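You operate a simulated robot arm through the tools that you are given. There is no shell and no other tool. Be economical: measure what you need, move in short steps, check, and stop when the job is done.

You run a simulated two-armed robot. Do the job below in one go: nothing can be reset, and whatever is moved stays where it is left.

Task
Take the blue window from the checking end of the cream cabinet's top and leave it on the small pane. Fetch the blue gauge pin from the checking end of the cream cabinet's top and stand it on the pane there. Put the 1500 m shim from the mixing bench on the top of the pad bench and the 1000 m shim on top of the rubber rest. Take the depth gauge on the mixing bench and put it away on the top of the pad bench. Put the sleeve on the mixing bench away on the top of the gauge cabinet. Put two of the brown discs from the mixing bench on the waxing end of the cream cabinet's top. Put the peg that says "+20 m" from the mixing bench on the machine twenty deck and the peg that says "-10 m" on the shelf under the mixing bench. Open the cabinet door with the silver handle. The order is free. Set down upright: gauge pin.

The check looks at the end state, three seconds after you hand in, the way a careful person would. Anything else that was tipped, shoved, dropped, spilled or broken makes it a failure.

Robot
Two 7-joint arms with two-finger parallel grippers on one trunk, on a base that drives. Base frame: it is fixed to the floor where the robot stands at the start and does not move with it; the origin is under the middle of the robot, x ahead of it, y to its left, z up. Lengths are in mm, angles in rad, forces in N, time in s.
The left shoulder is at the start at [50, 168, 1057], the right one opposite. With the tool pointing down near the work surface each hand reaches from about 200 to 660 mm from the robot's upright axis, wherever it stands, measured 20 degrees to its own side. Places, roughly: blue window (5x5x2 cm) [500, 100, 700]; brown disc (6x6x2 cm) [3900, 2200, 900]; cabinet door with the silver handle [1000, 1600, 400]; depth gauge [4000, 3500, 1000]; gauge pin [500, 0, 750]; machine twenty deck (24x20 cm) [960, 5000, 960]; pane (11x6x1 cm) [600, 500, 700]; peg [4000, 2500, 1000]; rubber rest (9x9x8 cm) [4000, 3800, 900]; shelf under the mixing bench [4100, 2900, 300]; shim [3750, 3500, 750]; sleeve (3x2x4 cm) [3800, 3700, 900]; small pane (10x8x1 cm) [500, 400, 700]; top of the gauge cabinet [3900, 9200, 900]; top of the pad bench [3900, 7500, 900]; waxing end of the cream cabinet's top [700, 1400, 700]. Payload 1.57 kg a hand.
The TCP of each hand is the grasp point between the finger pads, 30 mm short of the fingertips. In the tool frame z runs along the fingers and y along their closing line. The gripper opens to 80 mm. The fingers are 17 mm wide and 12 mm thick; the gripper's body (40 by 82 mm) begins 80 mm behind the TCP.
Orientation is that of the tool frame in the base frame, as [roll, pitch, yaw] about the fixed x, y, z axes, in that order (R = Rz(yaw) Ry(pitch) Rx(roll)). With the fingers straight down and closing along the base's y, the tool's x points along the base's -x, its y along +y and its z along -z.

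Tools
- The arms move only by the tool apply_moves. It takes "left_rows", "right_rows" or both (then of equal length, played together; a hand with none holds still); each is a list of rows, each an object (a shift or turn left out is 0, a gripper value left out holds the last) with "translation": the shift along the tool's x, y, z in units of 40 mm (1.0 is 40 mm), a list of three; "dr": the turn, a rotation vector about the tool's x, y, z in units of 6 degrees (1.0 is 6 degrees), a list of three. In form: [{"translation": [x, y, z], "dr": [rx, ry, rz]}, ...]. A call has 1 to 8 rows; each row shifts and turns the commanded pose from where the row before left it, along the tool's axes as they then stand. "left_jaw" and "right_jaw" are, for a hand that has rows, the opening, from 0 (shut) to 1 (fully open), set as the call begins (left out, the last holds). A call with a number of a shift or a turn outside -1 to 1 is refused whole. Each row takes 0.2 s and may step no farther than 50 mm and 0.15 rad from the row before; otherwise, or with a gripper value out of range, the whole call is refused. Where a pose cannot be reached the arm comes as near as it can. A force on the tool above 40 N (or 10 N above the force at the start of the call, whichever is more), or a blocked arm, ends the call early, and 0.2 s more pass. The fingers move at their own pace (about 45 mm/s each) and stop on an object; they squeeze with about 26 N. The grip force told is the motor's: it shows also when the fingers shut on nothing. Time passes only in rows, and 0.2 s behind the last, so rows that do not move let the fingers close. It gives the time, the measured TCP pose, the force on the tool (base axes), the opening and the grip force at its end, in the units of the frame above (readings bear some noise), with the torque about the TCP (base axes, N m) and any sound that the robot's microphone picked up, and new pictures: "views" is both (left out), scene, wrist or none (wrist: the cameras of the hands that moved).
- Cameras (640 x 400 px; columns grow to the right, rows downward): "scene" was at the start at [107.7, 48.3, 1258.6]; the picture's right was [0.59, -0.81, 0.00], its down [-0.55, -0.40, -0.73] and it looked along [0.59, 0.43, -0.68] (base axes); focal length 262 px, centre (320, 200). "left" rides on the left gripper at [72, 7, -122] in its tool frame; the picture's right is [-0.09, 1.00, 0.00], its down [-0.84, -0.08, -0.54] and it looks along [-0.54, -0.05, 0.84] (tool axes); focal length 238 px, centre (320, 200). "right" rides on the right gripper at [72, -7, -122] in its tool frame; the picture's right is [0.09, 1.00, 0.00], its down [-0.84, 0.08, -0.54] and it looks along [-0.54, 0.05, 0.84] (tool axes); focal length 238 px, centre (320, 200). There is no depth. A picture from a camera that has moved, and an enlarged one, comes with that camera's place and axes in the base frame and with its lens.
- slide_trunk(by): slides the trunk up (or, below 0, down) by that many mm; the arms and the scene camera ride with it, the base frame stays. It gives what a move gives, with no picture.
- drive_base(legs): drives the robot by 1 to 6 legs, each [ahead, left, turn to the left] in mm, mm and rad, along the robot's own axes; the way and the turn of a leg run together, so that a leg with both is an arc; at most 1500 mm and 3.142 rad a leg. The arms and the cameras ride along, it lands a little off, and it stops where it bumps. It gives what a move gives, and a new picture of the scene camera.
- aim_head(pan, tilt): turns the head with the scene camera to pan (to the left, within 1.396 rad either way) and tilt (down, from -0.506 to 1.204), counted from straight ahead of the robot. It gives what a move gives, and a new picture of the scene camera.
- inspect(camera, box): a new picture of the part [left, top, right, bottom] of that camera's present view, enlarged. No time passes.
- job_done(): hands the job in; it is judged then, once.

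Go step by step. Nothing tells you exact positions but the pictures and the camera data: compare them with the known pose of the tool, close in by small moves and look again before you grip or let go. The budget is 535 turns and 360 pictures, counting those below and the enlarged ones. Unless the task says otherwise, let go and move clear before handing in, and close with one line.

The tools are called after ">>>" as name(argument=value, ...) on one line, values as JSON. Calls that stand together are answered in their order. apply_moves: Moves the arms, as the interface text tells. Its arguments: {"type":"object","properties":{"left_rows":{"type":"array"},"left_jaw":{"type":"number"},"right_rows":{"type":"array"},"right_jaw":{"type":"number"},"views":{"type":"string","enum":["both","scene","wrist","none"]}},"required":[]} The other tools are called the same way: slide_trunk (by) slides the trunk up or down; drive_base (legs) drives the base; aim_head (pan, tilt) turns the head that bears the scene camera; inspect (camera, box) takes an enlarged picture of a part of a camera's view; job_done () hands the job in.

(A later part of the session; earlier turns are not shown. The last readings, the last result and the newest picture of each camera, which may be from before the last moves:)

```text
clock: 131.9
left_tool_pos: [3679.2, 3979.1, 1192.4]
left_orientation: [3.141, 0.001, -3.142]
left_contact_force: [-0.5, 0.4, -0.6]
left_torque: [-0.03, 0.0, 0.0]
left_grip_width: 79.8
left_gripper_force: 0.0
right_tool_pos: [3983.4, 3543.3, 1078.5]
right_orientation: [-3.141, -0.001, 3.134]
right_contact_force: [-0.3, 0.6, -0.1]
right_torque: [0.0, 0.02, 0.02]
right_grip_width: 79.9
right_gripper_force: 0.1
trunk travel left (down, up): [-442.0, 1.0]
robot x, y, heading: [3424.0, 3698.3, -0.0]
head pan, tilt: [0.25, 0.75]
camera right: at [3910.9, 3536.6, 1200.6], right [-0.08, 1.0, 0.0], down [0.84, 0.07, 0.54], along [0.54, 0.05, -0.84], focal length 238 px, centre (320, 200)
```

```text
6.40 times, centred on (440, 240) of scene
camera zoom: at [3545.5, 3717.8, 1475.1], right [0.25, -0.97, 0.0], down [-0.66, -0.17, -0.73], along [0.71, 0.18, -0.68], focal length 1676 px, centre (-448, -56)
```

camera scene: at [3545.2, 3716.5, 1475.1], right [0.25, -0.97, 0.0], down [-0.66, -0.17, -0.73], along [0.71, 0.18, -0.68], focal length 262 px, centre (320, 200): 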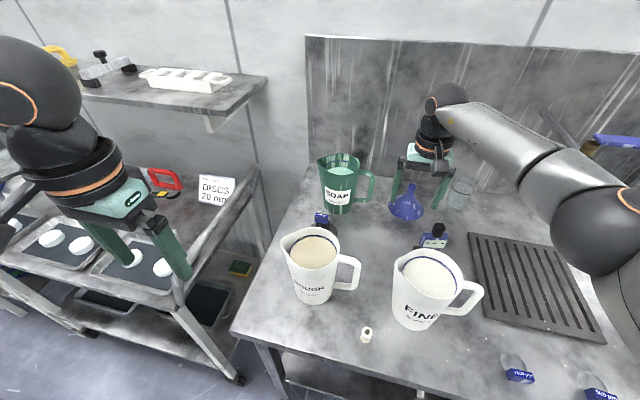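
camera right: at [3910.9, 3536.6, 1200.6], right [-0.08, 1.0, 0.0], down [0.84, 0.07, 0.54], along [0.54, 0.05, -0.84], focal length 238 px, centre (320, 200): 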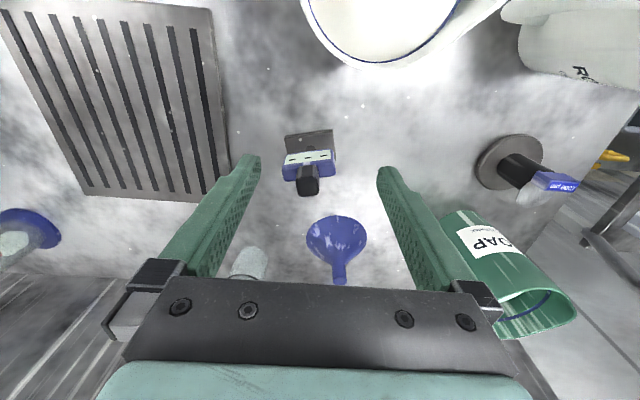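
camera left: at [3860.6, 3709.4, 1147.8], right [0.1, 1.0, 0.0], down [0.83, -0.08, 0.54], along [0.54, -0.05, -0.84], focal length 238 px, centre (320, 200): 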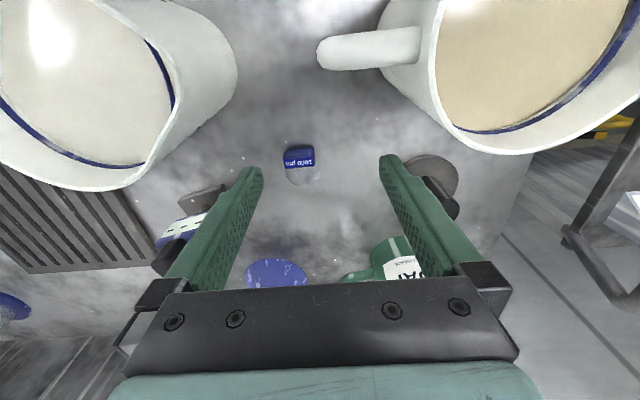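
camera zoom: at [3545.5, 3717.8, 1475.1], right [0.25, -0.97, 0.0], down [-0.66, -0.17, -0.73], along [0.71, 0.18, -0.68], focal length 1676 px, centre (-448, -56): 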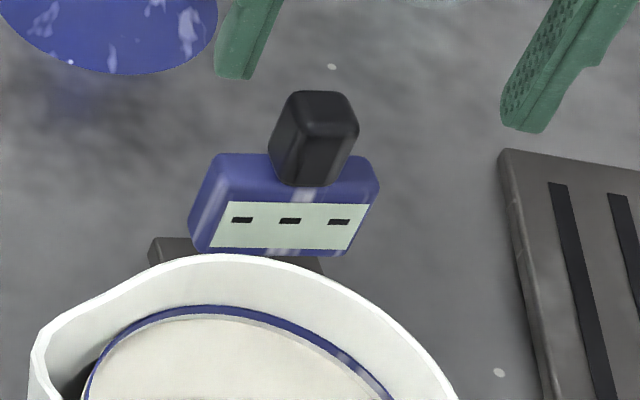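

The gauge stands upright with its black grip at about (4020,3537), top z≈1006, turned about 11°. I align above the grip.

>>> apply_moves(right_rows=[{"translation": [-0.46, -0.07, 0], "dr": [0, 0, -0.92]}, {"translation": [-0.46, -0.07, 0], "dr": [0, 0, -0.92]}, {"translation": [0, 0, 0.5]}, {}], views="wrist")

```text
clock: 132.9
left_tool_pos: [3679.5, 3979.6, 1190.9]
left_orientation: [3.141, 0.002, -3.141]
left_contact_force: [0.8, 0.2, 0.4]
left_torque: [0.0, 0.0, 0.0]
left_grip_width: 79.9
left_gripper_force: 0.0
right_tool_pos: [4021.5, 3540.0, 1057.3]
right_orientation: [-3.141, 0.003, -2.955]
right_contact_force: [-0.8, 0.2, -0.4]
right_torque: [0.03, 0.01, -0.03]
right_grip_width: 80.1
right_gripper_force: 0.0
trunk travel left (down, up): [-442.0, 1.0]
robot x, y, heading: [3426.1, 3699.9, -0.004]
head pan, tilt: [0.25, 0.75]
camera right: at [3951.9, 3520.1, 1179.7], right [-0.27, 0.96, 0.0], down [0.81, 0.23, 0.54], along [0.52, 0.15, -0.84], focal length 238 px, centre (320, 200)
```

right: 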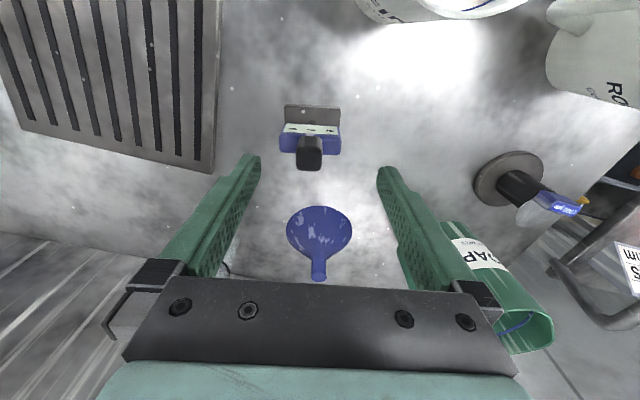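

>>> apply_moves(right_rows=[{"translation": [0, -0.18, 0.3]}, {"translation": [0, 0, 0.5]}, {"translation": [0, 0, 0.4]}, {}], views="wrist")

>>> inspect(camera="scene", box=[380, 180, 500, 270])

```text
clock: 133.9
left_tool_pos: [3681.2, 3979.2, 1191.0]
left_orientation: [-3.14, 0.003, 3.141]
left_contact_force: [0.0, 0.0, -0.6]
left_torque: [-0.01, -0.04, 0.0]
left_grip_width: 80.0
left_gripper_force: 0.0
right_tool_pos: [4022.0, 3533.3, 1008.8]
right_orientation: [3.141, -0.001, -2.956]
right_contact_force: [0.0, -0.8, -0.1]
right_torque: [0.01, -0.01, 0.01]
right_grip_width: 80.1
right_gripper_force: 0.2
trunk travel left (down, up): [-442.0, 1.0]
robot x, y, heading: [3423.1, 3695.3, 0.003]
head pan, tilt: [0.25, 0.75]
camera right: at [3952.8, 3512.5, 1131.1], right [-0.27, 0.96, 0.0], down [0.81, 0.23, 0.54], along [0.52, 0.15, -0.84], focal length 238 px, centre (320, 200)
```

right: 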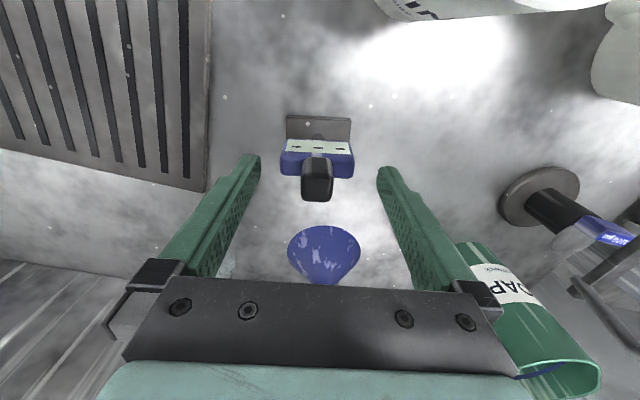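

```text
4.44 times, centred on (440, 225) of scene
camera zoom: at [3545.2, 3717.3, 1475.1], right [0.25, -0.97, 0.0], down [-0.66, -0.17, -0.73], along [0.71, 0.18, -0.68], focal length 1164 px, centre (-213, 89)
```

zoom: 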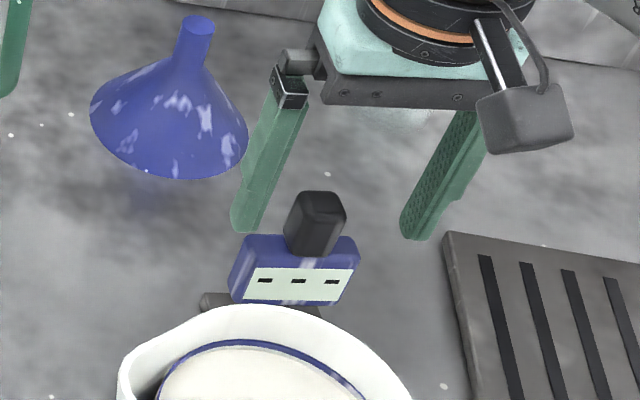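

>>> apply_moves(right_rows=[{}, {}, {}, {}, {}], right_jaw=0, views="wrist")

```text
clock: 135.2
left_tool_pos: [3679.2, 3979.2, 1191.2]
left_orientation: [-3.141, 0.002, -3.14]
left_contact_force: [0.4, 0.4, 0.4]
left_torque: [0.03, 0.01, -0.02]
left_grip_width: 79.8
left_gripper_force: 0.2
right_tool_pos: [4021.4, 3531.8, 1008.0]
right_orientation: [-3.141, 0.001, -2.956]
right_contact_force: [-0.5, -0.9, 0.3]
right_torque: [0.0, -0.04, 0.03]
right_grip_width: 23.6
right_gripper_force: 26.2
trunk travel left (down, up): [-442.0, 1.0]
robot x, y, heading: [3425.8, 3695.6, -0.0]
head pan, tilt: [0.25, 0.75]
camera right: at [3952.8, 3512.3, 1131.5], right [-0.27, 0.96, 0.0], down [0.81, 0.23, 0.54], along [0.52, 0.15, -0.84], focal length 238 px, centre (320, 200)
```

right: 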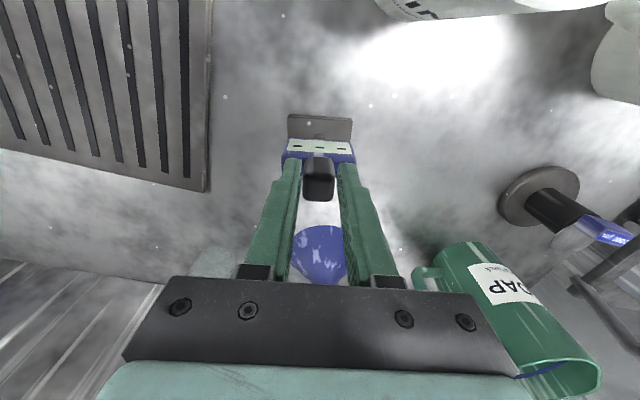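

Gripped. I lift it a little, slide right over the grate away from the jugs, then draw back.

>>> apply_moves(right_rows=[{"translation": [0, 0, -0.7]}, {"translation": [0, 0, -0.7]}, {"translation": [0.19, -0.95, 0]}, {"translation": [0.19, -0.95, 0]}, {"translation": [0.19, -0.95, 0]}, {}], views="both")

```text
clock: 136.6
left_tool_pos: [3680.6, 3979.5, 1191.3]
left_orientation: [-3.14, 0.002, 3.14]
left_contact_force: [0.4, 0.4, 1.1]
left_torque: [-0.01, -0.02, 0.01]
left_grip_width: 80.1
left_gripper_force: 0.0
right_tool_pos: [4019.5, 3416.0, 1063.8]
right_orientation: [-3.141, 0.0, -2.956]
right_contact_force: [0.3, 0.8, -1.7]
right_torque: [-0.04, 0.0, 0.01]
right_grip_width: 23.5
right_gripper_force: 26.1
trunk travel left (down, up): [-442.0, 1.0]
robot x, y, heading: [3425.7, 3694.5, 0.004]
head pan, tilt: [0.25, 0.75]
camera scene: at [3545.5, 3717.8, 1475.1], right [0.25, -0.97, 0.0], down [-0.66, -0.17, -0.73], along [0.71, 0.18, -0.68], focal length 262 px, centre (320, 200)
camera right: at [3950.6, 3396.4, 1187.4], right [-0.27, 0.96, 0.0], down [0.81, 0.23, 0.54], along [0.52, 0.15, -0.84], focal length 238 px, centre (320, 200)
```

scene: 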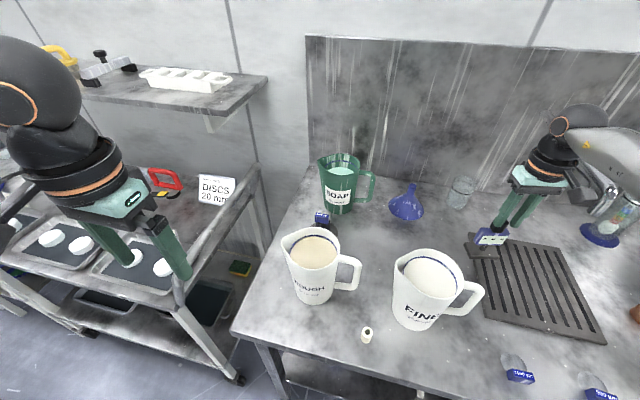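
right: 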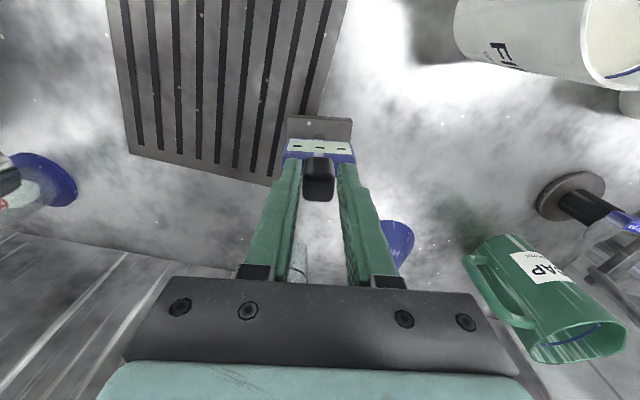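

>>> apply_moves(right_rows=[{"translation": [0.2, -0.85, 0]}, {"translation": [0.95, 0.18, 0]}, {"translation": [0.95, 0.18, 0]}, {"translation": [0.95, 0.18, 0]}, {"translation": [0.95, 0.18, 0]}, {"translation": [0.95, 0.18, -0.2]}, {"translation": [0.95, 0.18, -0.2]}, {"translation": [0.95, 0.18, -0.2]}], views="scene")

```text
clock: 138.3
left_tool_pos: [3679.7, 3979.4, 1192.8]
left_orientation: [3.141, 0.003, -3.14]
left_contact_force: [-0.2, 0.1, -0.2]
left_torque: [-0.01, 0.0, 0.02]
left_grip_width: 80.1
left_gripper_force: 0.1
right_tool_pos: [3745.8, 3416.0, 1089.2]
right_orientation: [3.141, 0.0, -2.957]
right_contact_force: [-0.3, -1.0, -2.5]
right_torque: [-0.05, 0.01, -0.01]
right_grip_width: 23.4
right_gripper_force: 25.8
right hand out of reach, approached as far as the arm can: row 1
trunk travel left (down, up): [-442.0, 1.0]
robot x, y, heading: [3425.5, 3698.2, -0.0]
head pan, tilt: [0.25, 0.75]
camera scene: at [3544.5, 3717.0, 1475.2], right [0.25, -0.97, 0.0], down [-0.66, -0.17, -0.73], along [0.71, 0.18, -0.68], focal length 262 px, centre (320, 200)
```

scene: 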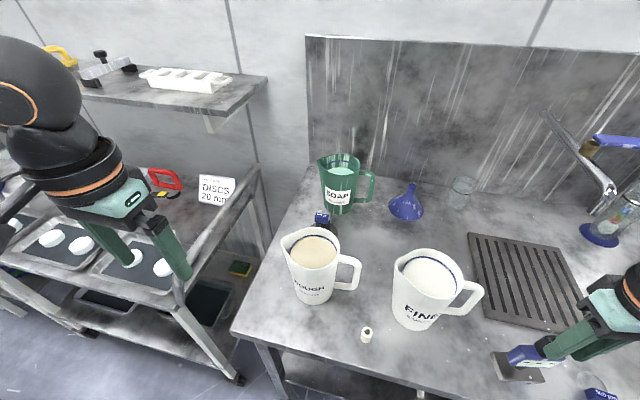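

The gauge is held clear. The left hand will take the 1500 µm shim: I back off, shift right 500 and come in again.

>>> drive_base(legs=[[-250, 0, 0], [0, -500, 0], [190, 0, 0]])

>>> aim_head(pan=0.35, tilt=0.85)

```text
clock: 143.9
left_tool_pos: [3614.7, 3466.4, 1191.6]
left_orientation: [-3.141, 0.0, 3.141]
left_contact_force: [-0.2, -0.2, -0.6]
left_torque: [-0.01, 0.02, 0.05]
left_grip_width: 80.1
left_gripper_force: 0.0
right_tool_pos: [3680.2, 2903.7, 1088.8]
right_orientation: [3.141, 0.0, -2.957]
right_contact_force: [0.7, 0.0, -2.6]
right_torque: [0.0, -0.01, -0.02]
right_grip_width: 23.6
right_gripper_force: 25.3
trunk travel left (down, up): [-442.0, 1.0]
robot x, y, heading: [3357.3, 3183.3, -0.003]
head pan, tilt: [0.25, 0.75]
camera scene: at [3478.5, 3204.4, 1475.0], right [0.25, -0.97, 0.0], down [-0.66, -0.17, -0.73], along [0.71, 0.18, -0.68], focal length 262 px, centre (320, 200)
```

scene: 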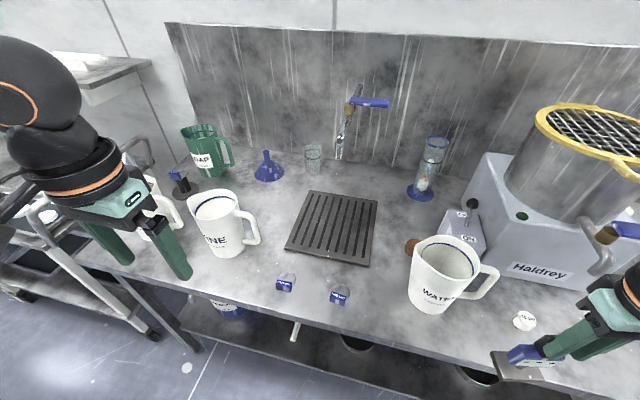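

```text
clock: 144.6
left_tool_pos: [3612.3, 3465.0, 1191.6]
left_orientation: [-3.141, 0.003, 3.142]
left_contact_force: [1.3, 0.0, -0.1]
left_torque: [-0.05, 0.0, -0.02]
left_grip_width: 80.2
left_gripper_force: 0.0
right_tool_pos: [3679.6, 2903.3, 1089.1]
right_orientation: [-3.141, 0.0, -2.958]
right_contact_force: [0.7, -0.8, -1.5]
right_torque: [-0.02, 0.0, -0.01]
right_grip_width: 23.5
right_gripper_force: 25.8
trunk travel left (down, up): [-442.0, 1.0]
robot x, y, heading: [3357.6, 3184.3, 0.003]
head pan, tilt: [0.351, 0.85]
camera scene: at [3470.6, 3210.7, 1467.1], right [0.34, -0.94, 0.0], down [-0.71, -0.26, -0.66], along [0.62, 0.23, -0.75], focal length 262 px, centre (320, 200)
```

scene: 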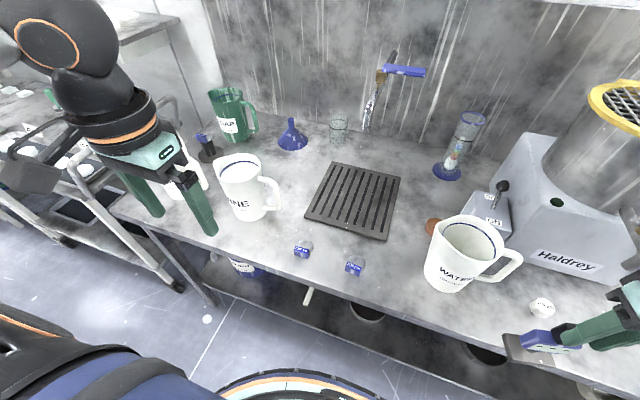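

>>> apply_moves(left_rows=[{"translation": [0, -0.4, 0.9]}, {"translation": [0, -0.4, 0.9]}, {"translation": [0, -0.4, 0.9]}, {"translation": [0, -0.4, 0.9]}, {"translation": [-0.9, -0.3, 0.3]}, {"translation": [-0.9, -0.2, 0.3]}, {"translation": [-0.9, -0.1, 0.3]}, {"translation": [-0.9, 0, 0.3]}], views="wrist")

```text
clock: 146.4
left_tool_pos: [3769.2, 3377.6, 1000.7]
left_orientation: [3.141, 0.0, -3.141]
left_contact_force: [-0.3, 0.4, -0.8]
left_torque: [0.0, 0.01, 0.0]
left_grip_width: 80.2
left_gripper_force: 0.1
left hand out of reach, approached as far as the arm can: row 2, 3
right_tool_pos: [3680.7, 2902.3, 1089.3]
right_orientation: [-3.14, 0.0, -2.957]
right_contact_force: [0.4, 0.1, -1.7]
right_torque: [-0.03, 0.01, -0.02]
right_grip_width: 23.4
right_gripper_force: 26.1
trunk travel left (down, up): [-442.0, 1.0]
robot x, y, heading: [3354.9, 3187.8, 0.001]
head pan, tilt: [0.351, 0.85]
camera left: at [3696.5, 3383.2, 1122.6], right [0.09, 1.0, 0.0], down [0.84, -0.08, 0.54], along [0.54, -0.05, -0.84], focal length 238 px, centre (320, 200)
```

left: 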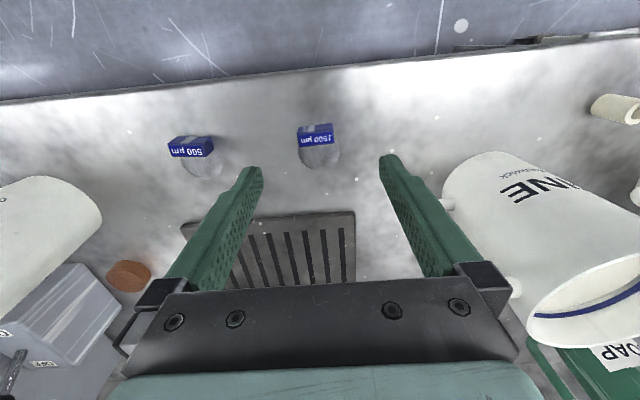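

>>> apply_moves(left_rows=[{"translation": [0, -0.12, 0.8]}, {"translation": [0, 0, 0.8]}, {"translation": [0, 0, 0.45]}, {}], views="wrist")

```text
clock: 147.4
left_tool_pos: [3753.1, 3399.3, 946.2]
left_orientation: [3.141, 0.002, 3.141]
left_contact_force: [-1.1, -0.5, 0.1]
left_torque: [0.0, 0.01, 0.01]
left_grip_width: 79.9
left_gripper_force: 0.1
left hand out of reach, approached as far as the arm can: row 1, 2, 3
right_tool_pos: [3679.0, 2903.7, 1088.8]
right_orientation: [3.141, -0.001, -2.957]
right_contact_force: [-0.3, 0.6, -1.4]
right_torque: [-0.01, 0.03, -0.01]
right_grip_width: 23.6
right_gripper_force: 25.9
trunk travel left (down, up): [-442.0, 1.0]
robot x, y, heading: [3354.7, 3185.2, -0.003]
head pan, tilt: [0.351, 0.85]
camera left: at [3680.2, 3404.9, 1067.2], right [0.09, 1.0, 0.0], down [0.84, -0.08, 0.54], along [0.54, -0.05, -0.84], focal length 238 px, centre (320, 200)
```

left: 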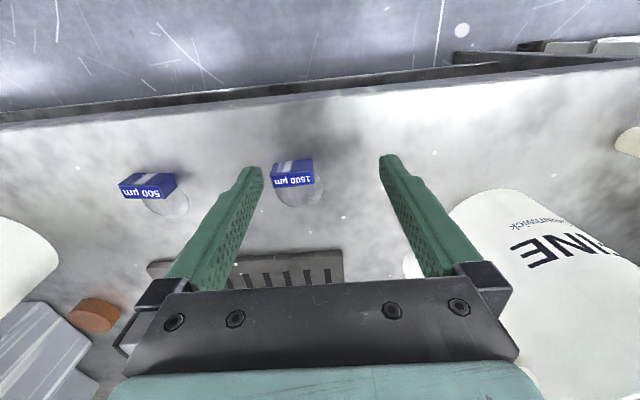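

Lowering again pushes the left hand outward, so some joint is at its limit. I test whether turning the hand's yaw frees it.

>>> apply_moves(left_rows=[{"dr": [0, 0, 1]}, {"dr": [0, 0, 1]}, {"dr": [0, 0, 1]}, {"translation": [0, -0.5, 0]}, {}], views="none")

>>> apply_moves(left_rows=[{"dr": [0, 0, -1]}, {"dr": [0, 0, -1]}, {"dr": [0, 0, -1]}, {"dr": [0, 0, -1]}, {"dr": [0, 0, -1]}, {"dr": [0, 0, -1]}, {"translation": [0, -0.5, 0]}, {}], views="none")

```text
clock: 148.6
left_tool_pos: [3745.1, 3385.9, 954.1]
left_orientation: [-3.141, 0.003, 2.825]
left_contact_force: [-0.8, 0.1, -0.1]
left_torque: [-0.02, 0.01, -0.02]
left_grip_width: 79.7
left_gripper_force: 0.1
left hand out of reach, approached as far as the arm can: row 4
right_tool_pos: [3681.4, 2904.0, 1088.9]
right_orientation: [3.14, 0.0, -2.957]
right_contact_force: [-0.7, 0.3, -2.1]
right_torque: [0.01, 0.02, 0.04]
right_grip_width: 23.4
right_gripper_force: 25.7
trunk travel left (down, up): [-442.0, 1.0]
robot x, y, heading: [3356.7, 3184.0, -0.004]
head pan, tilt: [0.351, 0.85]
```

```text
clock: 150.4
left_tool_pos: [3744.3, 3375.9, 961.8]
left_orientation: [3.14, 0.002, -2.828]
left_contact_force: [0.2, 0.3, 0.2]
left_torque: [0.0, 0.01, -0.01]
left_grip_width: 80.0
left_gripper_force: 0.1
left hand out of reach, approached as far as the arm can: row 7
right_tool_pos: [3679.2, 2902.8, 1088.8]
right_orientation: [3.141, -0.001, -2.956]
right_contact_force: [0.6, -0.4, -1.5]
right_torque: [-0.03, 0.04, -0.03]
right_grip_width: 23.5
right_gripper_force: 26.0
trunk travel left (down, up): [-442.0, 1.0]
robot x, y, heading: [3354.7, 3187.4, -0.001]
head pan, tilt: [0.351, 0.85]
```

Yaw isn't it; the left arm just needs targets further out to its side. I raise both hands a bit, shift the base right 85 and ahead 60, so the shim lies at about 38° left.

>>> apply_moves(left_rows=[{"dr": [0, 0, 1], "translation": [0, 0, -0.5]}, {"dr": [0, 0, 1], "translation": [0, 0, -0.5]}, {"dr": [0, 0, 1], "translation": [0.5, 0, -0.5]}], right_rows=[{"translation": [0.3, 0, -0.4]}, {"translation": [0.3, 0, -0.4]}, {"translation": [0.3, 0, -0.2]}], views="none")

>>> drive_base(legs=[[60, -85, 0]])

```text
clock: 151.2
left_tool_pos: [3722.9, 3373.6, 1022.1]
left_orientation: [3.139, 0.002, 3.14]
left_contact_force: [0.1, -0.2, 0.4]
left_torque: [0.01, 0.0, -0.01]
left_grip_width: 80.0
left_gripper_force: 0.0
right_tool_pos: [3642.7, 2895.8, 1129.9]
right_orientation: [-3.142, 0.002, -2.957]
right_contact_force: [-0.1, -0.5, -2.4]
right_torque: [0.0, 0.05, 0.05]
right_grip_width: 23.7
right_gripper_force: 25.8
trunk travel left (down, up): [-442.0, 1.0]
robot x, y, heading: [3357.3, 3184.7, 0.002]
head pan, tilt: [0.351, 0.85]
```

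```text
clock: 152.3
left_tool_pos: [3783.4, 3290.9, 1021.6]
left_orientation: [3.139, 0.003, -3.139]
left_contact_force: [0.1, -1.1, -0.1]
left_torque: [-0.02, 0.01, -0.01]
left_grip_width: 80.1
left_gripper_force: 0.1
right_tool_pos: [3705.6, 2812.3, 1126.9]
right_orientation: [3.139, -0.001, -2.953]
right_contact_force: [-0.6, -0.1, -2.2]
right_torque: [0.02, 0.04, 0.0]
right_grip_width: 23.3
right_gripper_force: 26.3
trunk travel left (down, up): [-442.0, 1.0]
robot x, y, heading: [3417.3, 3100.1, 0.003]
head pan, tilt: [0.351, 0.85]
camera scene: at [3531.5, 3127.1, 1467.1], right [0.35, -0.94, 0.0], down [-0.71, -0.26, -0.66], along [0.62, 0.23, -0.75], focal length 262 px, centre (320, 200)
```

scene: 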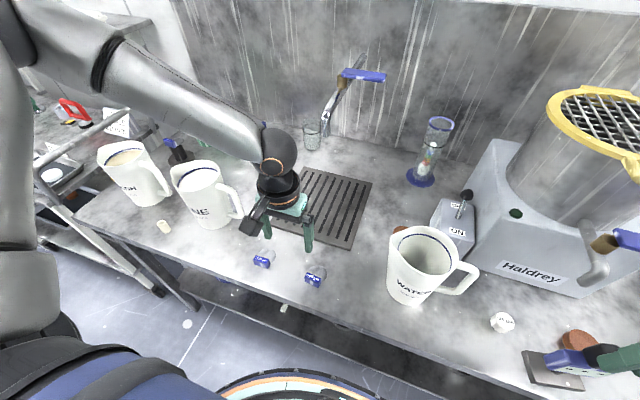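

>>> apply_moves(left_rows=[{"translation": [0.15, 1, 0.3]}, {"translation": [0.15, 1, 0.6]}, {"translation": [0, 0, 0.6]}, {"translation": [0, 0, 0.5]}, {}], views="wrist")

```text
clock: 153.5
left_tool_pos: [3772.3, 3369.9, 939.5]
left_orientation: [3.139, 0.001, -3.138]
left_contact_force: [0.0, 0.5, 0.8]
left_torque: [0.0, 0.0, 0.01]
left_grip_width: 80.0
left_gripper_force: 0.1
right_tool_pos: [3704.9, 2814.0, 1127.3]
right_orientation: [-3.141, 0.0, -2.954]
right_contact_force: [0.3, -0.2, -2.1]
right_torque: [0.01, 0.02, 0.03]
right_grip_width: 23.6
right_gripper_force: 26.2
trunk travel left (down, up): [-442.0, 1.0]
robot x, y, heading: [3415.1, 3101.3, 0.002]
head pan, tilt: [0.351, 0.85]
camera left: at [3700.0, 3374.6, 1060.8], right [0.09, 1.0, 0.0], down [0.84, -0.08, 0.54], along [0.54, -0.05, -0.84], focal length 238 px, centre (320, 200)
```

left: 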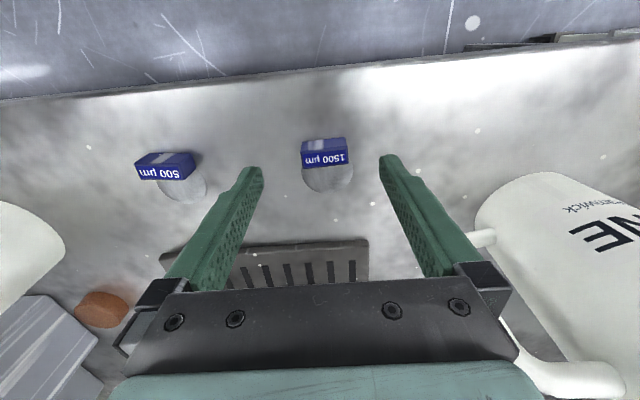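

>>> apply_moves(left_rows=[{"translation": [0.05, 0.04, 0.4]}, {"translation": [0, 0, 0.31]}, {}], views="none")

>>> apply_moves(left_rows=[{}, {}, {}, {}], left_jaw=0, views="wrist")

```text
clock: 154.3
left_tool_pos: [3770.8, 3370.8, 912.5]
left_orientation: [3.14, 0.0, -3.139]
left_contact_force: [-0.4, 0.3, -0.2]
left_torque: [-0.02, 0.01, 0.02]
left_grip_width: 80.2
left_gripper_force: 0.1
right_tool_pos: [3704.7, 2812.9, 1128.6]
right_orientation: [-3.141, 0.0, -2.952]
right_contact_force: [0.2, 0.2, -2.7]
right_torque: [-0.01, 0.03, -0.02]
right_grip_width: 23.5
right_gripper_force: 26.0
trunk travel left (down, up): [-442.0, 1.0]
robot x, y, heading: [3417.4, 3101.6, 0.005]
head pan, tilt: [0.351, 0.85]
```

```text
clock: 155.3
left_tool_pos: [3770.9, 3371.0, 912.5]
left_orientation: [3.141, 0.002, -3.14]
left_contact_force: [1.0, 0.1, 0.6]
left_torque: [0.03, -0.01, -0.01]
left_grip_width: 37.4
left_gripper_force: 25.8
right_tool_pos: [3704.4, 2812.9, 1129.8]
right_orientation: [3.141, 0.0, -2.953]
right_contact_force: [0.1, 0.0, -2.1]
right_torque: [-0.01, 0.03, -0.01]
right_grip_width: 23.5
right_gripper_force: 26.1
trunk travel left (down, up): [-442.0, 1.0]
robot x, y, heading: [3419.0, 3100.9, 0.002]
head pan, tilt: [0.351, 0.85]
camera left: at [3697.2, 3375.8, 1034.1], right [0.09, 1.0, 0.0], down [0.84, -0.08, 0.54], along [0.54, -0.05, -0.84], focal length 238 px, centre (320, 200)
```

left: 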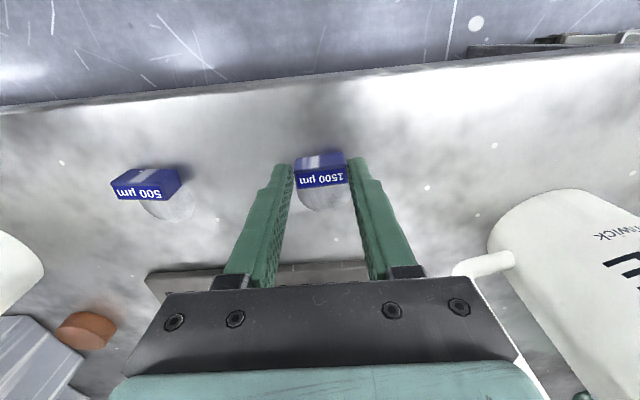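

Gripped. I lift, back away from the bench, and head toward the pad bench.

>>> apply_moves(left_rows=[{"translation": [0, 0, -0.9]}, {"translation": [0, 0, -0.9]}, {"translation": [0.3, 0.2, -0.9]}, {"translation": [0.8, 0.2, -0.2]}], views="none")

>>> drive_base(legs=[[-650, 0, 0]])

>>> aim_head(pan=1.2, tilt=0.35)

```text
clock: 156.3
left_tool_pos: [3723.6, 3387.1, 1030.2]
left_orientation: [3.141, 0.001, -3.142]
left_contact_force: [-0.7, -1.0, -1.7]
left_torque: [-0.02, 0.01, 0.02]
left_grip_width: 37.0
left_gripper_force: 26.0
right_tool_pos: [3705.6, 2814.9, 1128.7]
right_orientation: [3.141, -0.001, -2.953]
right_contact_force: [-0.6, 0.2, -2.0]
right_torque: [-0.01, 0.02, 0.01]
right_grip_width: 23.4
right_gripper_force: 26.1
trunk travel left (down, up): [-442.0, 1.0]
robot x, y, heading: [3415.2, 3102.6, 0.005]
head pan, tilt: [0.351, 0.85]
```

```text
clock: 159.9
left_tool_pos: [3079.6, 3385.8, 1028.7]
left_orientation: [-3.14, 0.001, -3.12]
left_contact_force: [-0.2, -0.8, -0.3]
left_torque: [-0.02, -0.02, 0.04]
left_grip_width: 37.3
left_gripper_force: 25.9
right_tool_pos: [3069.6, 2811.1, 1129.8]
right_orientation: [-3.142, 0.001, -2.934]
right_contact_force: [-0.8, -0.6, -1.9]
right_torque: [0.01, 0.02, 0.0]
right_grip_width: 23.8
right_gripper_force: 26.5
trunk travel left (down, up): [-442.0, 1.0]
robot x, y, heading: [2775.4, 3095.8, 0.018]
head pan, tilt: [0.351, 0.85]
camera scene: at [2889.4, 3122.8, 1467.1], right [0.36, -0.93, 0.0], down [-0.7, -0.27, -0.66], along [0.62, 0.24, -0.75], focal length 262 px, centre (320, 200)
```

scene: 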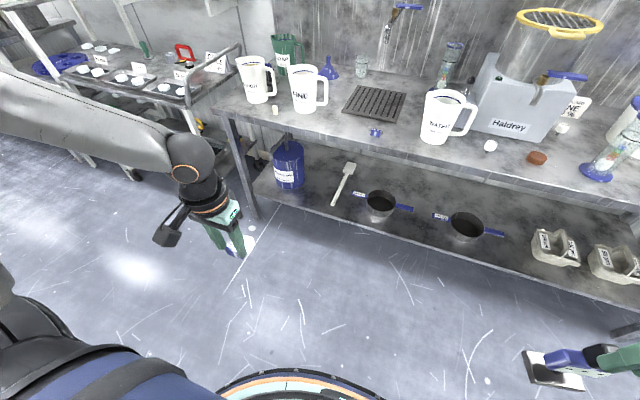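

```text
clock: 161.1
left_tool_pos: [3077.8, 3385.6, 1029.1]
left_orientation: [-3.14, 0.002, -3.121]
left_contact_force: [1.0, 0.1, -1.4]
left_torque: [0.03, -0.02, -0.01]
left_grip_width: 36.9
left_gripper_force: 26.4
right_tool_pos: [3070.1, 2812.5, 1127.7]
right_orientation: [-3.141, -0.001, -2.934]
right_contact_force: [0.4, 0.1, -2.7]
right_torque: [0.0, 0.02, -0.06]
right_grip_width: 24.0
right_gripper_force: 25.9
trunk travel left (down, up): [-442.0, 1.0]
robot x, y, heading: [2775.6, 3097.2, 0.026]
head pan, tilt: [1.201, 0.351]
camera scene: at [2848.9, 3181.9, 1510.7], right [0.94, -0.34, 0.0], down [-0.12, -0.32, -0.94], along [0.32, 0.88, -0.34], focal length 262 px, centre (320, 200)
```

scene: 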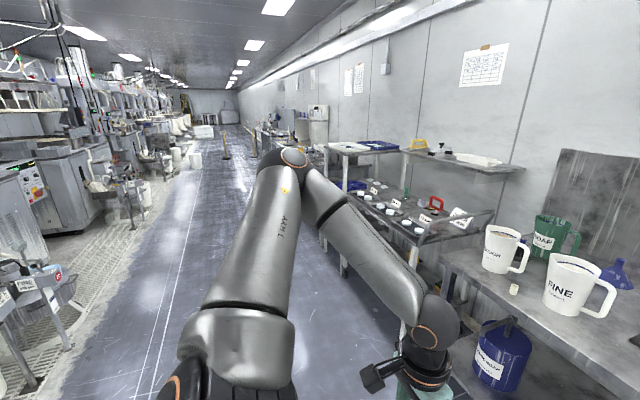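

The aisle ahead is clear. I drive sideways along it.

>>> drive_base(legs=[[0, 0, -0.026], [-50, 1500, 0]])

```text
refused: leg 2 is longer than a leg can be; nothing moved
```

>>> drive_base(legs=[[0, 0, -0.026], [-50, 1450, 0]])

```text
clock: 168.5
left_tool_pos: [3039.5, 4802.9, 1028.9]
left_orientation: [-3.141, 0.002, 3.142]
left_contact_force: [1.0, 0.4, 0.0]
left_torque: [-0.02, 0.01, 0.0]
left_grip_width: 37.1
left_gripper_force: 26.4
right_tool_pos: [3018.2, 4230.5, 1129.0]
right_orientation: [3.141, 0.0, -2.958]
right_contact_force: [-0.4, 0.2, -2.0]
right_torque: [-0.01, 0.05, 0.0]
right_grip_width: 23.6
right_gripper_force: 25.8
trunk travel left (down, up): [-442.0, 1.0]
robot x, y, heading: [2731.3, 4520.4, 0.001]
head pan, tilt: [1.201, 0.351]
camera scene: at [2805.9, 4603.9, 1510.7], right [0.93, -0.36, 0.0], down [-0.12, -0.32, -0.94], along [0.34, 0.88, -0.34], focal length 262 px, centre (320, 200)
```

scene: 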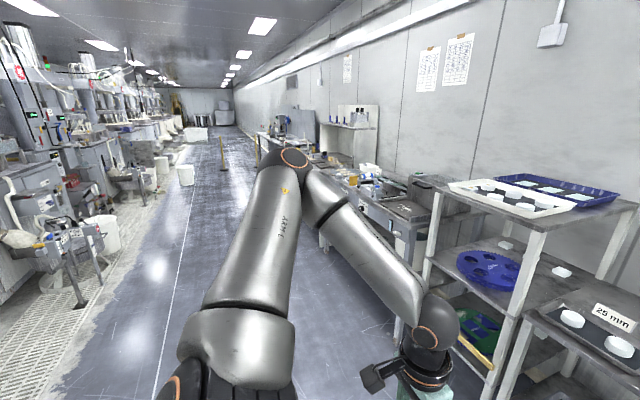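

>>> drive_base(legs=[[0, 1480, 0]])

>>> drive_base(legs=[[0, 1200, 0]])

>>> aim_head(pan=0.3, tilt=0.5)

```text
clock: 175.5
left_tool_pos: [3009.1, 6212.4, 1028.4]
left_orientation: [-3.141, 0.003, -3.11]
left_contact_force: [-0.5, -0.2, 0.0]
left_torque: [0.03, 0.0, 0.0]
left_grip_width: 37.0
left_gripper_force: 26.2
right_tool_pos: [3007.7, 5637.5, 1128.9]
right_orientation: [3.141, 0.001, -2.922]
right_contact_force: [-0.7, 0.6, -1.6]
right_torque: [-0.01, 0.02, 0.0]
right_grip_width: 23.6
right_gripper_force: 25.7
trunk travel left (down, up): [-442.0, 1.0]
robot x, y, heading: [2713.9, 5920.5, 0.032]
head pan, tilt: [1.201, 0.351]
camera scene: at [2781.7, 6005.5, 1510.7], right [0.94, -0.33, 0.0], down [-0.11, -0.32, -0.94], along [0.31, 0.89, -0.34], focal length 262 px, centre (320, 200)
```

scene: 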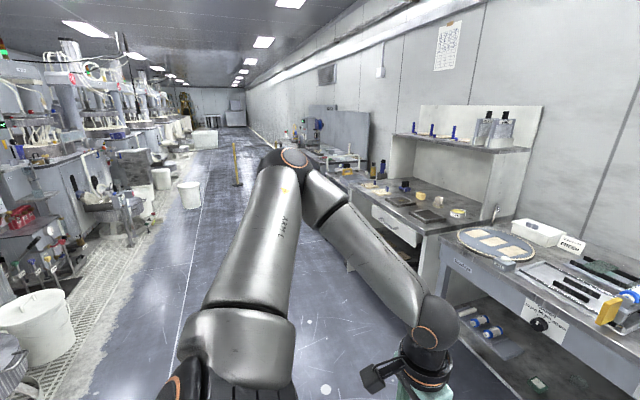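

```text
clock: 181.4
left_tool_pos: [2978.7, 7374.2, 1028.5]
left_orientation: [-3.141, 0.004, -3.116]
left_contact_force: [0.0, -0.9, -0.2]
left_torque: [0.02, 0.02, 0.01]
left_grip_width: 37.0
left_gripper_force: 26.0
right_tool_pos: [2972.9, 6801.3, 1129.4]
right_orientation: [-3.141, 0.0, -2.933]
right_contact_force: [0.0, 0.1, -1.4]
right_torque: [0.01, 0.04, -0.04]
right_grip_width: 23.3
right_gripper_force: 26.3
trunk travel left (down, up): [-442.0, 1.0]
robot x, y, heading: [2677.7, 7080.0, 0.019]
head pan, tilt: [1.201, 0.351]
camera scene: at [2750.1, 7170.7, 1510.7], right [0.94, -0.34, 0.0], down [-0.12, -0.32, -0.94], along [0.32, 0.88, -0.34], focal length 262 px, centre (320, 200)
```

scene: 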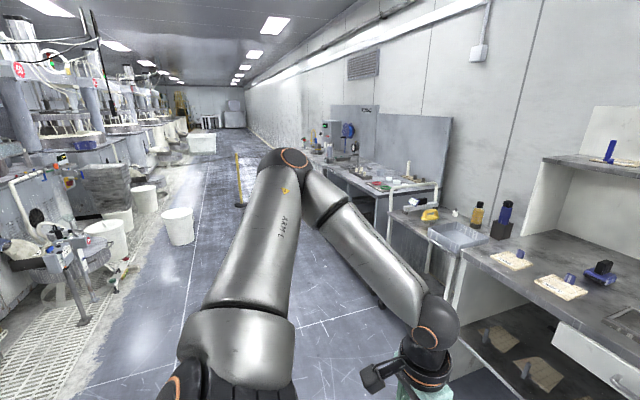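

```text
clock: 182.7
left_tool_pos: [2979.6, 7373.7, 1029.6]
left_orientation: [-3.141, 0.003, -3.118]
left_contact_force: [-0.3, -0.2, -0.3]
left_torque: [-0.02, 0.02, -0.04]
left_grip_width: 37.1
left_gripper_force: 25.8
right_tool_pos: [2971.9, 6801.1, 1127.8]
right_orientation: [3.141, 0.0, -2.931]
right_contact_force: [0.1, -0.9, -2.2]
right_torque: [0.01, 0.02, 0.01]
right_grip_width: 23.6
right_gripper_force: 26.7
trunk travel left (down, up): [-442.0, 1.0]
robot x, y, heading: [2676.4, 7083.6, 0.022]
head pan, tilt: [0.3, 0.499]
camera scene: at [2804.8, 7111.9, 1497.1], right [0.32, -0.95, 0.0], down [-0.45, -0.15, -0.88], along [0.83, 0.28, -0.48], focal length 262 px, centre (320, 200)
```

scene: 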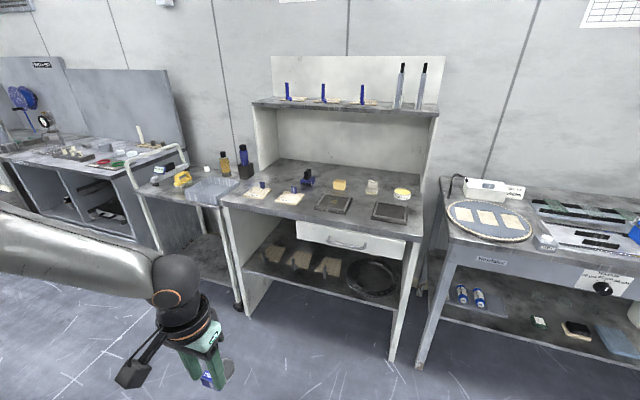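

>>> inspect(camera="scene", box=[200, 140, 440, 290])

```text
2.67 times, centred on (320, 215) of scene
camera zoom: at [2804.8, 7111.9, 1497.1], right [0.32, -0.95, 0.0], down [-0.45, -0.15, -0.88], along [0.83, 0.28, -0.48], focal length 698 px, centre (320, 160)
```

zoom: 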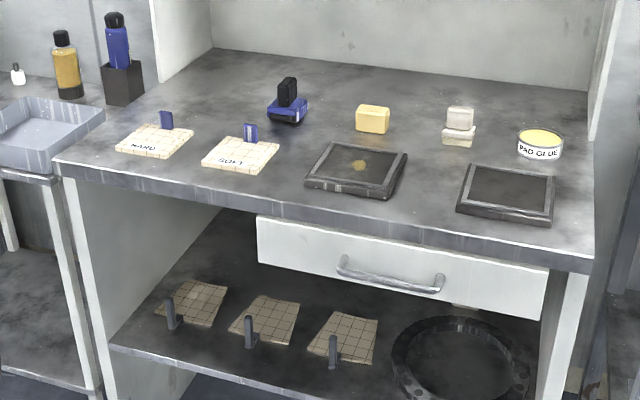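

The pad bench (y 7000–7900, front edge x≈3680) has a free gap between the two black frames near (3800,7246). I drive in front of it.

>>> drive_base(legs=[[0, 0, -0.022], [0, 350, 0], [660, 0, 0]])

>>> aim_head(pan=-0.15, tilt=0.8)

```text
clock: 188.5
left_tool_pos: [3647.1, 7709.4, 1029.2]
left_orientation: [-3.142, 0.002, 3.137]
left_contact_force: [-0.3, -0.3, -0.9]
left_torque: [-0.02, 0.02, 0.01]
left_grip_width: 37.2
left_gripper_force: 26.2
right_tool_pos: [3623.6, 7135.3, 1128.7]
right_orientation: [3.141, -0.001, -2.958]
right_contact_force: [-0.1, -1.2, -3.4]
right_torque: [-0.03, 0.01, -0.01]
right_grip_width: 23.4
right_gripper_force: 25.9
trunk travel left (down, up): [-442.0, 1.0]
robot x, y, heading: [3334.1, 7426.6, -0.001]
head pan, tilt: [0.3, 0.499]
camera scene: at [3465.2, 7451.0, 1497.0], right [0.29, -0.96, 0.0], down [-0.46, -0.14, -0.88], along [0.84, 0.26, -0.48], focal length 262 px, centre (320, 200)
```

scene: 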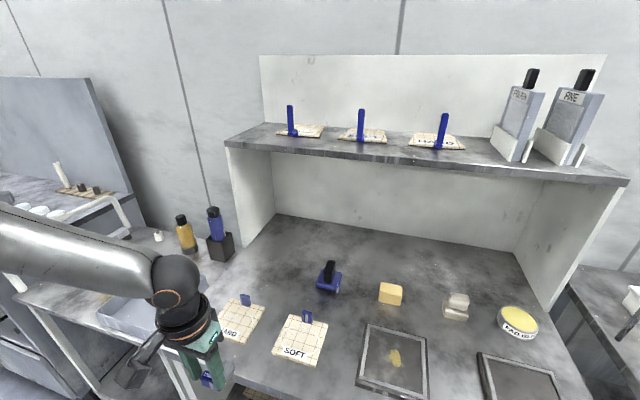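

```text
clock: 189.4
left_tool_pos: [3647.2, 7709.9, 1029.0]
left_orientation: [-3.142, 0.002, 3.138]
left_contact_force: [-0.1, -0.6, -0.7]
left_torque: [0.03, 0.04, -0.03]
left_grip_width: 36.6
left_gripper_force: 26.5
right_tool_pos: [3623.4, 7136.2, 1128.9]
right_orientation: [-3.141, 0.002, -2.959]
right_contact_force: [0.2, 0.1, -1.5]
right_torque: [-0.02, 0.05, 0.01]
right_grip_width: 23.2
right_gripper_force: 25.6
trunk travel left (down, up): [-442.0, 1.0]
robot x, y, heading: [3339.2, 7423.4, -0.006]
head pan, tilt: [-0.15, 0.799]
camera scene: at [3457.5, 7412.1, 1471.1], right [-0.15, -0.99, 0.0], down [-0.71, 0.11, -0.7], along [0.69, -0.11, -0.72], focal length 262 px, centre (320, 200)
```

scene: 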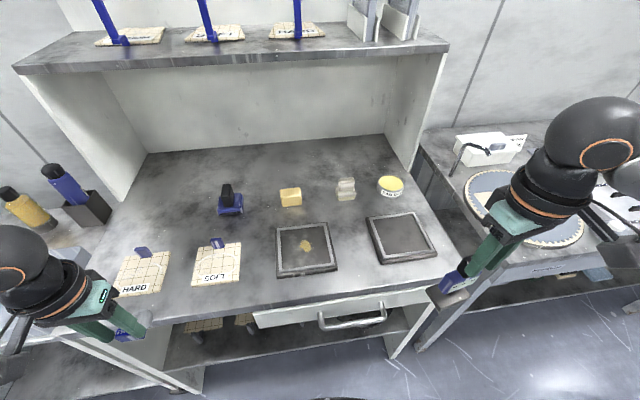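

Behind and between the frames there is room: I'll set the gauge at about (3900,7262) with the right hand.

>>> drive_base(legs=[[70, 0, 0.004]])

>>> apply_moves(right_rows=[{"dr": [0, 0, 0.92]}, {"dr": [0, 0, 0.92]}, {"translation": [-0.86, 0.525, 0]}, {"translation": [-0.86, 0.525, 0]}, {"translation": [-0.86, 0.525, 0]}, {"translation": [-0.86, 0.525, 0]}, {"translation": [-0.86, 0.525, 0]}, {"translation": [-0.86, 0.525, 0]}], views="both")

```text
clock: 190.4
left_tool_pos: [3716.8, 7710.4, 1028.4]
left_orientation: [-3.141, 0.0, -3.141]
left_contact_force: [0.8, -0.3, -0.9]
left_torque: [-0.02, 0.01, 0.0]
left_grip_width: 37.0
left_gripper_force: 26.0
right_tool_pos: [3697.7, 7137.0, 1128.5]
right_orientation: [3.14, -0.001, -2.955]
right_contact_force: [0.4, 0.1, -2.4]
right_torque: [0.02, 0.05, -0.02]
right_grip_width: 23.7
right_gripper_force: 26.0
trunk travel left (down, up): [-442.0, 1.0]
robot x, y, heading: [3406.0, 7423.6, 0.001]
head pan, tilt: [-0.15, 0.799]
camera scene: at [3529.1, 7412.5, 1471.0], right [-0.15, -0.99, 0.0], down [-0.71, 0.11, -0.7], along [0.69, -0.1, -0.72], focal length 262 px, centre (320, 200)
```

scene: 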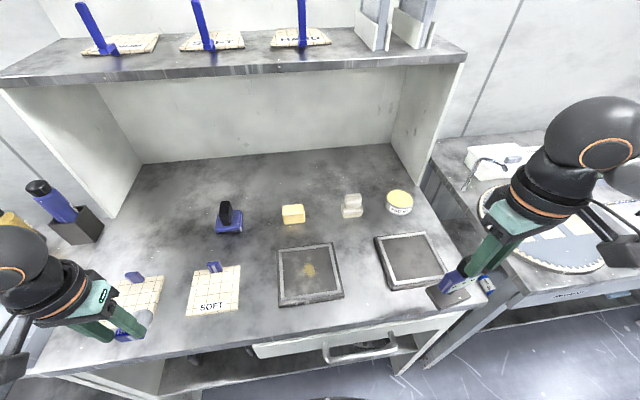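

```text
clock: 192.2
left_tool_pos: [3715.6, 7710.5, 1027.9]
left_orientation: [3.141, 0.0, -3.141]
left_contact_force: [-0.8, 0.3, -0.4]
left_torque: [0.01, 0.01, 0.0]
left_grip_width: 37.1
left_gripper_force: 25.5
right_tool_pos: [3903.1, 7262.7, 1126.6]
right_orientation: [-3.14, -0.002, 3.138]
right_contact_force: [-0.8, 0.2, -1.7]
right_torque: [-0.05, 0.06, 0.02]
right_grip_width: 23.3
right_gripper_force: 25.8
trunk travel left (down, up): [-442.0, 1.0]
robot x, y, heading: [3409.3, 7425.6, 0.003]
head pan, tilt: [-0.15, 0.799]
camera scene: at [3528.7, 7413.4, 1471.0], right [-0.15, -0.99, 0.0], down [-0.71, 0.11, -0.7], along [0.69, -0.1, -0.72], focal length 262 px, centre (320, 200)
camera right: at [3830.6, 7258.4, 1250.4], right [-0.09, 1.0, 0.0], down [0.84, 0.07, 0.54], along [0.54, 0.05, -0.84], focal length 238 px, centre (320, 200)
```

scene: 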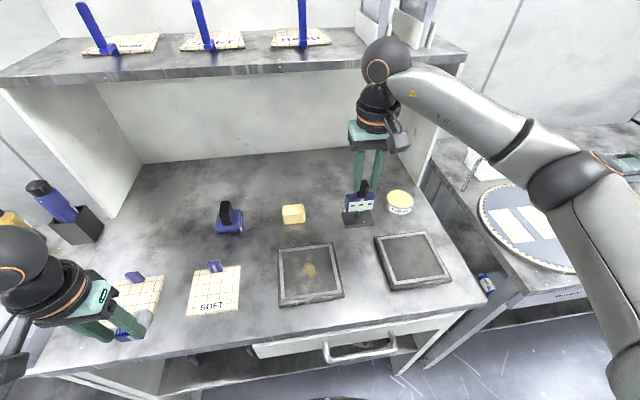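
right: 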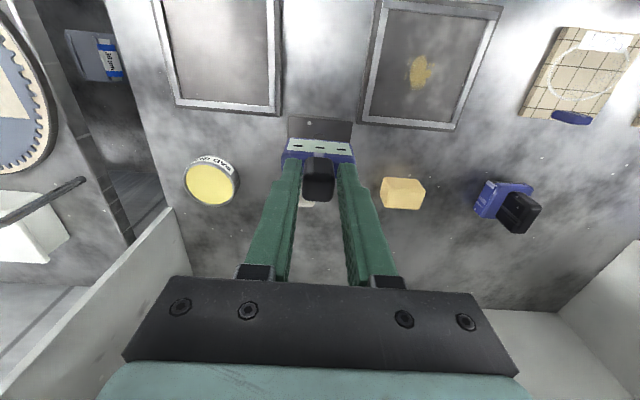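

>>> apply_moves(right_rows=[{"translation": [-0.6, 0, 0.3]}, {"translation": [-0.6, 0, 0.5]}, {"translation": [0, 0, 0.6]}, {"translation": [0, 0, 0.6]}, {}], views="both")

```text
clock: 193.4
left_tool_pos: [3716.1, 7710.6, 1028.6]
left_orientation: [3.141, 0.001, 3.14]
left_contact_force: [0.1, 0.5, 0.1]
left_torque: [-0.01, 0.0, -0.01]
left_grip_width: 37.1
left_gripper_force: 26.1
right_tool_pos: [3952.7, 7261.2, 1048.7]
right_orientation: [3.141, 0.0, 3.137]
right_contact_force: [-0.4, -0.6, -1.9]
right_torque: [-0.06, 0.02, 0.01]
right_grip_width: 23.4
right_gripper_force: 26.3
trunk travel left (down, up): [-442.0, 1.0]
robot x, y, heading: [3407.9, 7424.3, 0.002]
head pan, tilt: [-0.15, 0.799]
camera scene: at [3528.0, 7412.6, 1471.1], right [-0.15, -0.99, 0.0], down [-0.71, 0.11, -0.7], along [0.69, -0.1, -0.72], focal length 262 px, centre (320, 200)
camera right: at [3881.1, 7255.2, 1171.9], right [-0.09, 1.0, 0.0], down [0.84, 0.07, 0.54], along [0.54, 0.05, -0.84], focal length 238 px, centre (320, 200)
```

scene: 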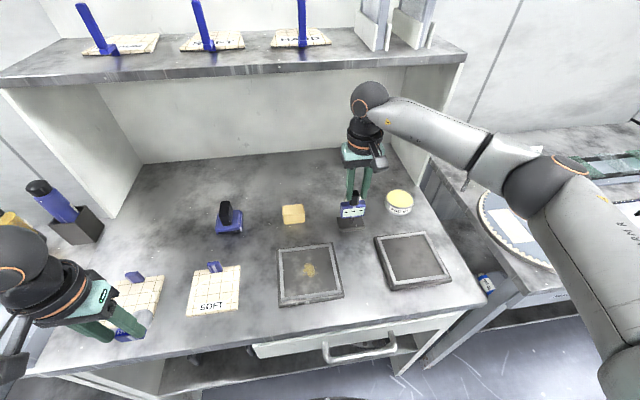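
right: 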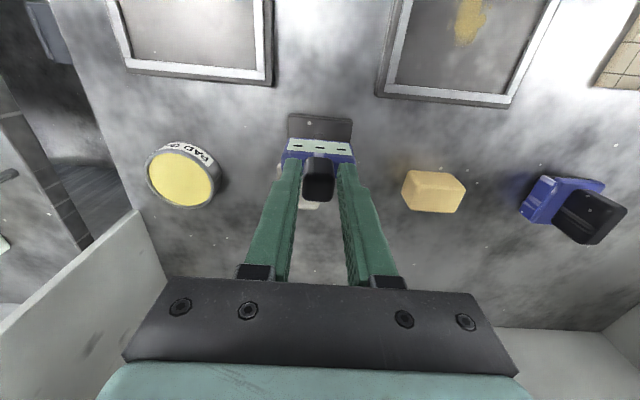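

>>> apply_moves(right_rows=[{"translation": [0, 0, 0.3]}, {"translation": [0, 0, 0.15]}, {}], views="none")

>>> apply_moves(right_rows=[{"translation": [0, 0, 0.12]}, {}], views="none")

>>> apply_moves(right_rows=[{"translation": [0, 0, 0.1]}, {}], views="wrist")

```text
clock: 194.2
left_tool_pos: [3715.7, 7711.0, 1029.5]
left_orientation: [3.141, 0.001, 3.141]
left_contact_force: [0.0, 0.1, -0.4]
left_torque: [-0.02, 0.04, 0.0]
left_grip_width: 37.0
left_gripper_force: 25.8
right_tool_pos: [3952.5, 7260.8, 1030.3]
right_orientation: [-3.141, 0.001, 3.137]
right_contact_force: [-0.5, -0.3, -2.0]
right_torque: [-0.01, 0.02, 0.02]
right_grip_width: 23.5
right_gripper_force: 25.9
trunk travel left (down, up): [-442.0, 1.0]
robot x, y, heading: [3405.8, 7424.8, -0.0]
head pan, tilt: [-0.15, 0.799]
```

```text
clock: 194.8
left_tool_pos: [3714.1, 7711.2, 1029.8]
left_orientation: [3.141, 0.002, 3.14]
left_contact_force: [1.0, 0.1, -0.3]
left_torque: [0.01, -0.03, 0.0]
left_grip_width: 37.0
left_gripper_force: 25.8
right_tool_pos: [3952.0, 7261.6, 1028.7]
right_orientation: [3.14, 0.005, 3.134]
right_contact_force: [1.1, -3.7, 14.8]
right_torque: [-0.2, -0.22, 0.0]
right_grip_width: 23.3
right_gripper_force: 26.0
trunk travel left (down, up): [-442.0, 1.0]
robot x, y, heading: [3406.9, 7427.5, -0.001]
head pan, tilt: [-0.15, 0.799]
```

```text
clock: 195.4
left_tool_pos: [3714.3, 7710.7, 1028.3]
left_orientation: [3.142, 0.003, -3.141]
left_contact_force: [-0.1, -0.5, -0.2]
left_torque: [0.02, 0.0, -0.03]
left_grip_width: 36.9
left_gripper_force: 26.0
right_tool_pos: [3950.8, 7262.7, 1025.1]
right_orientation: [-3.141, 0.006, 3.135]
right_contact_force: [0.5, -5.5, 23.0]
right_torque: [-0.17, -0.16, 0.0]
right_grip_width: 23.8
right_gripper_force: 25.8
trunk travel left (down, up): [-442.0, 1.0]
robot x, y, heading: [3409.4, 7424.0, 0.001]
head pan, tilt: [-0.15, 0.799]
camera right: at [3879.3, 7256.0, 1147.1], right [-0.09, 1.0, 0.0], down [0.83, 0.07, 0.55], along [0.54, 0.05, -0.84], focal length 238 px, centre (320, 200)
```

right: 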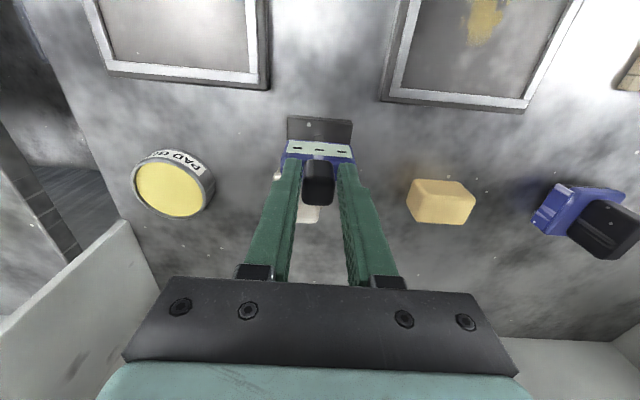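

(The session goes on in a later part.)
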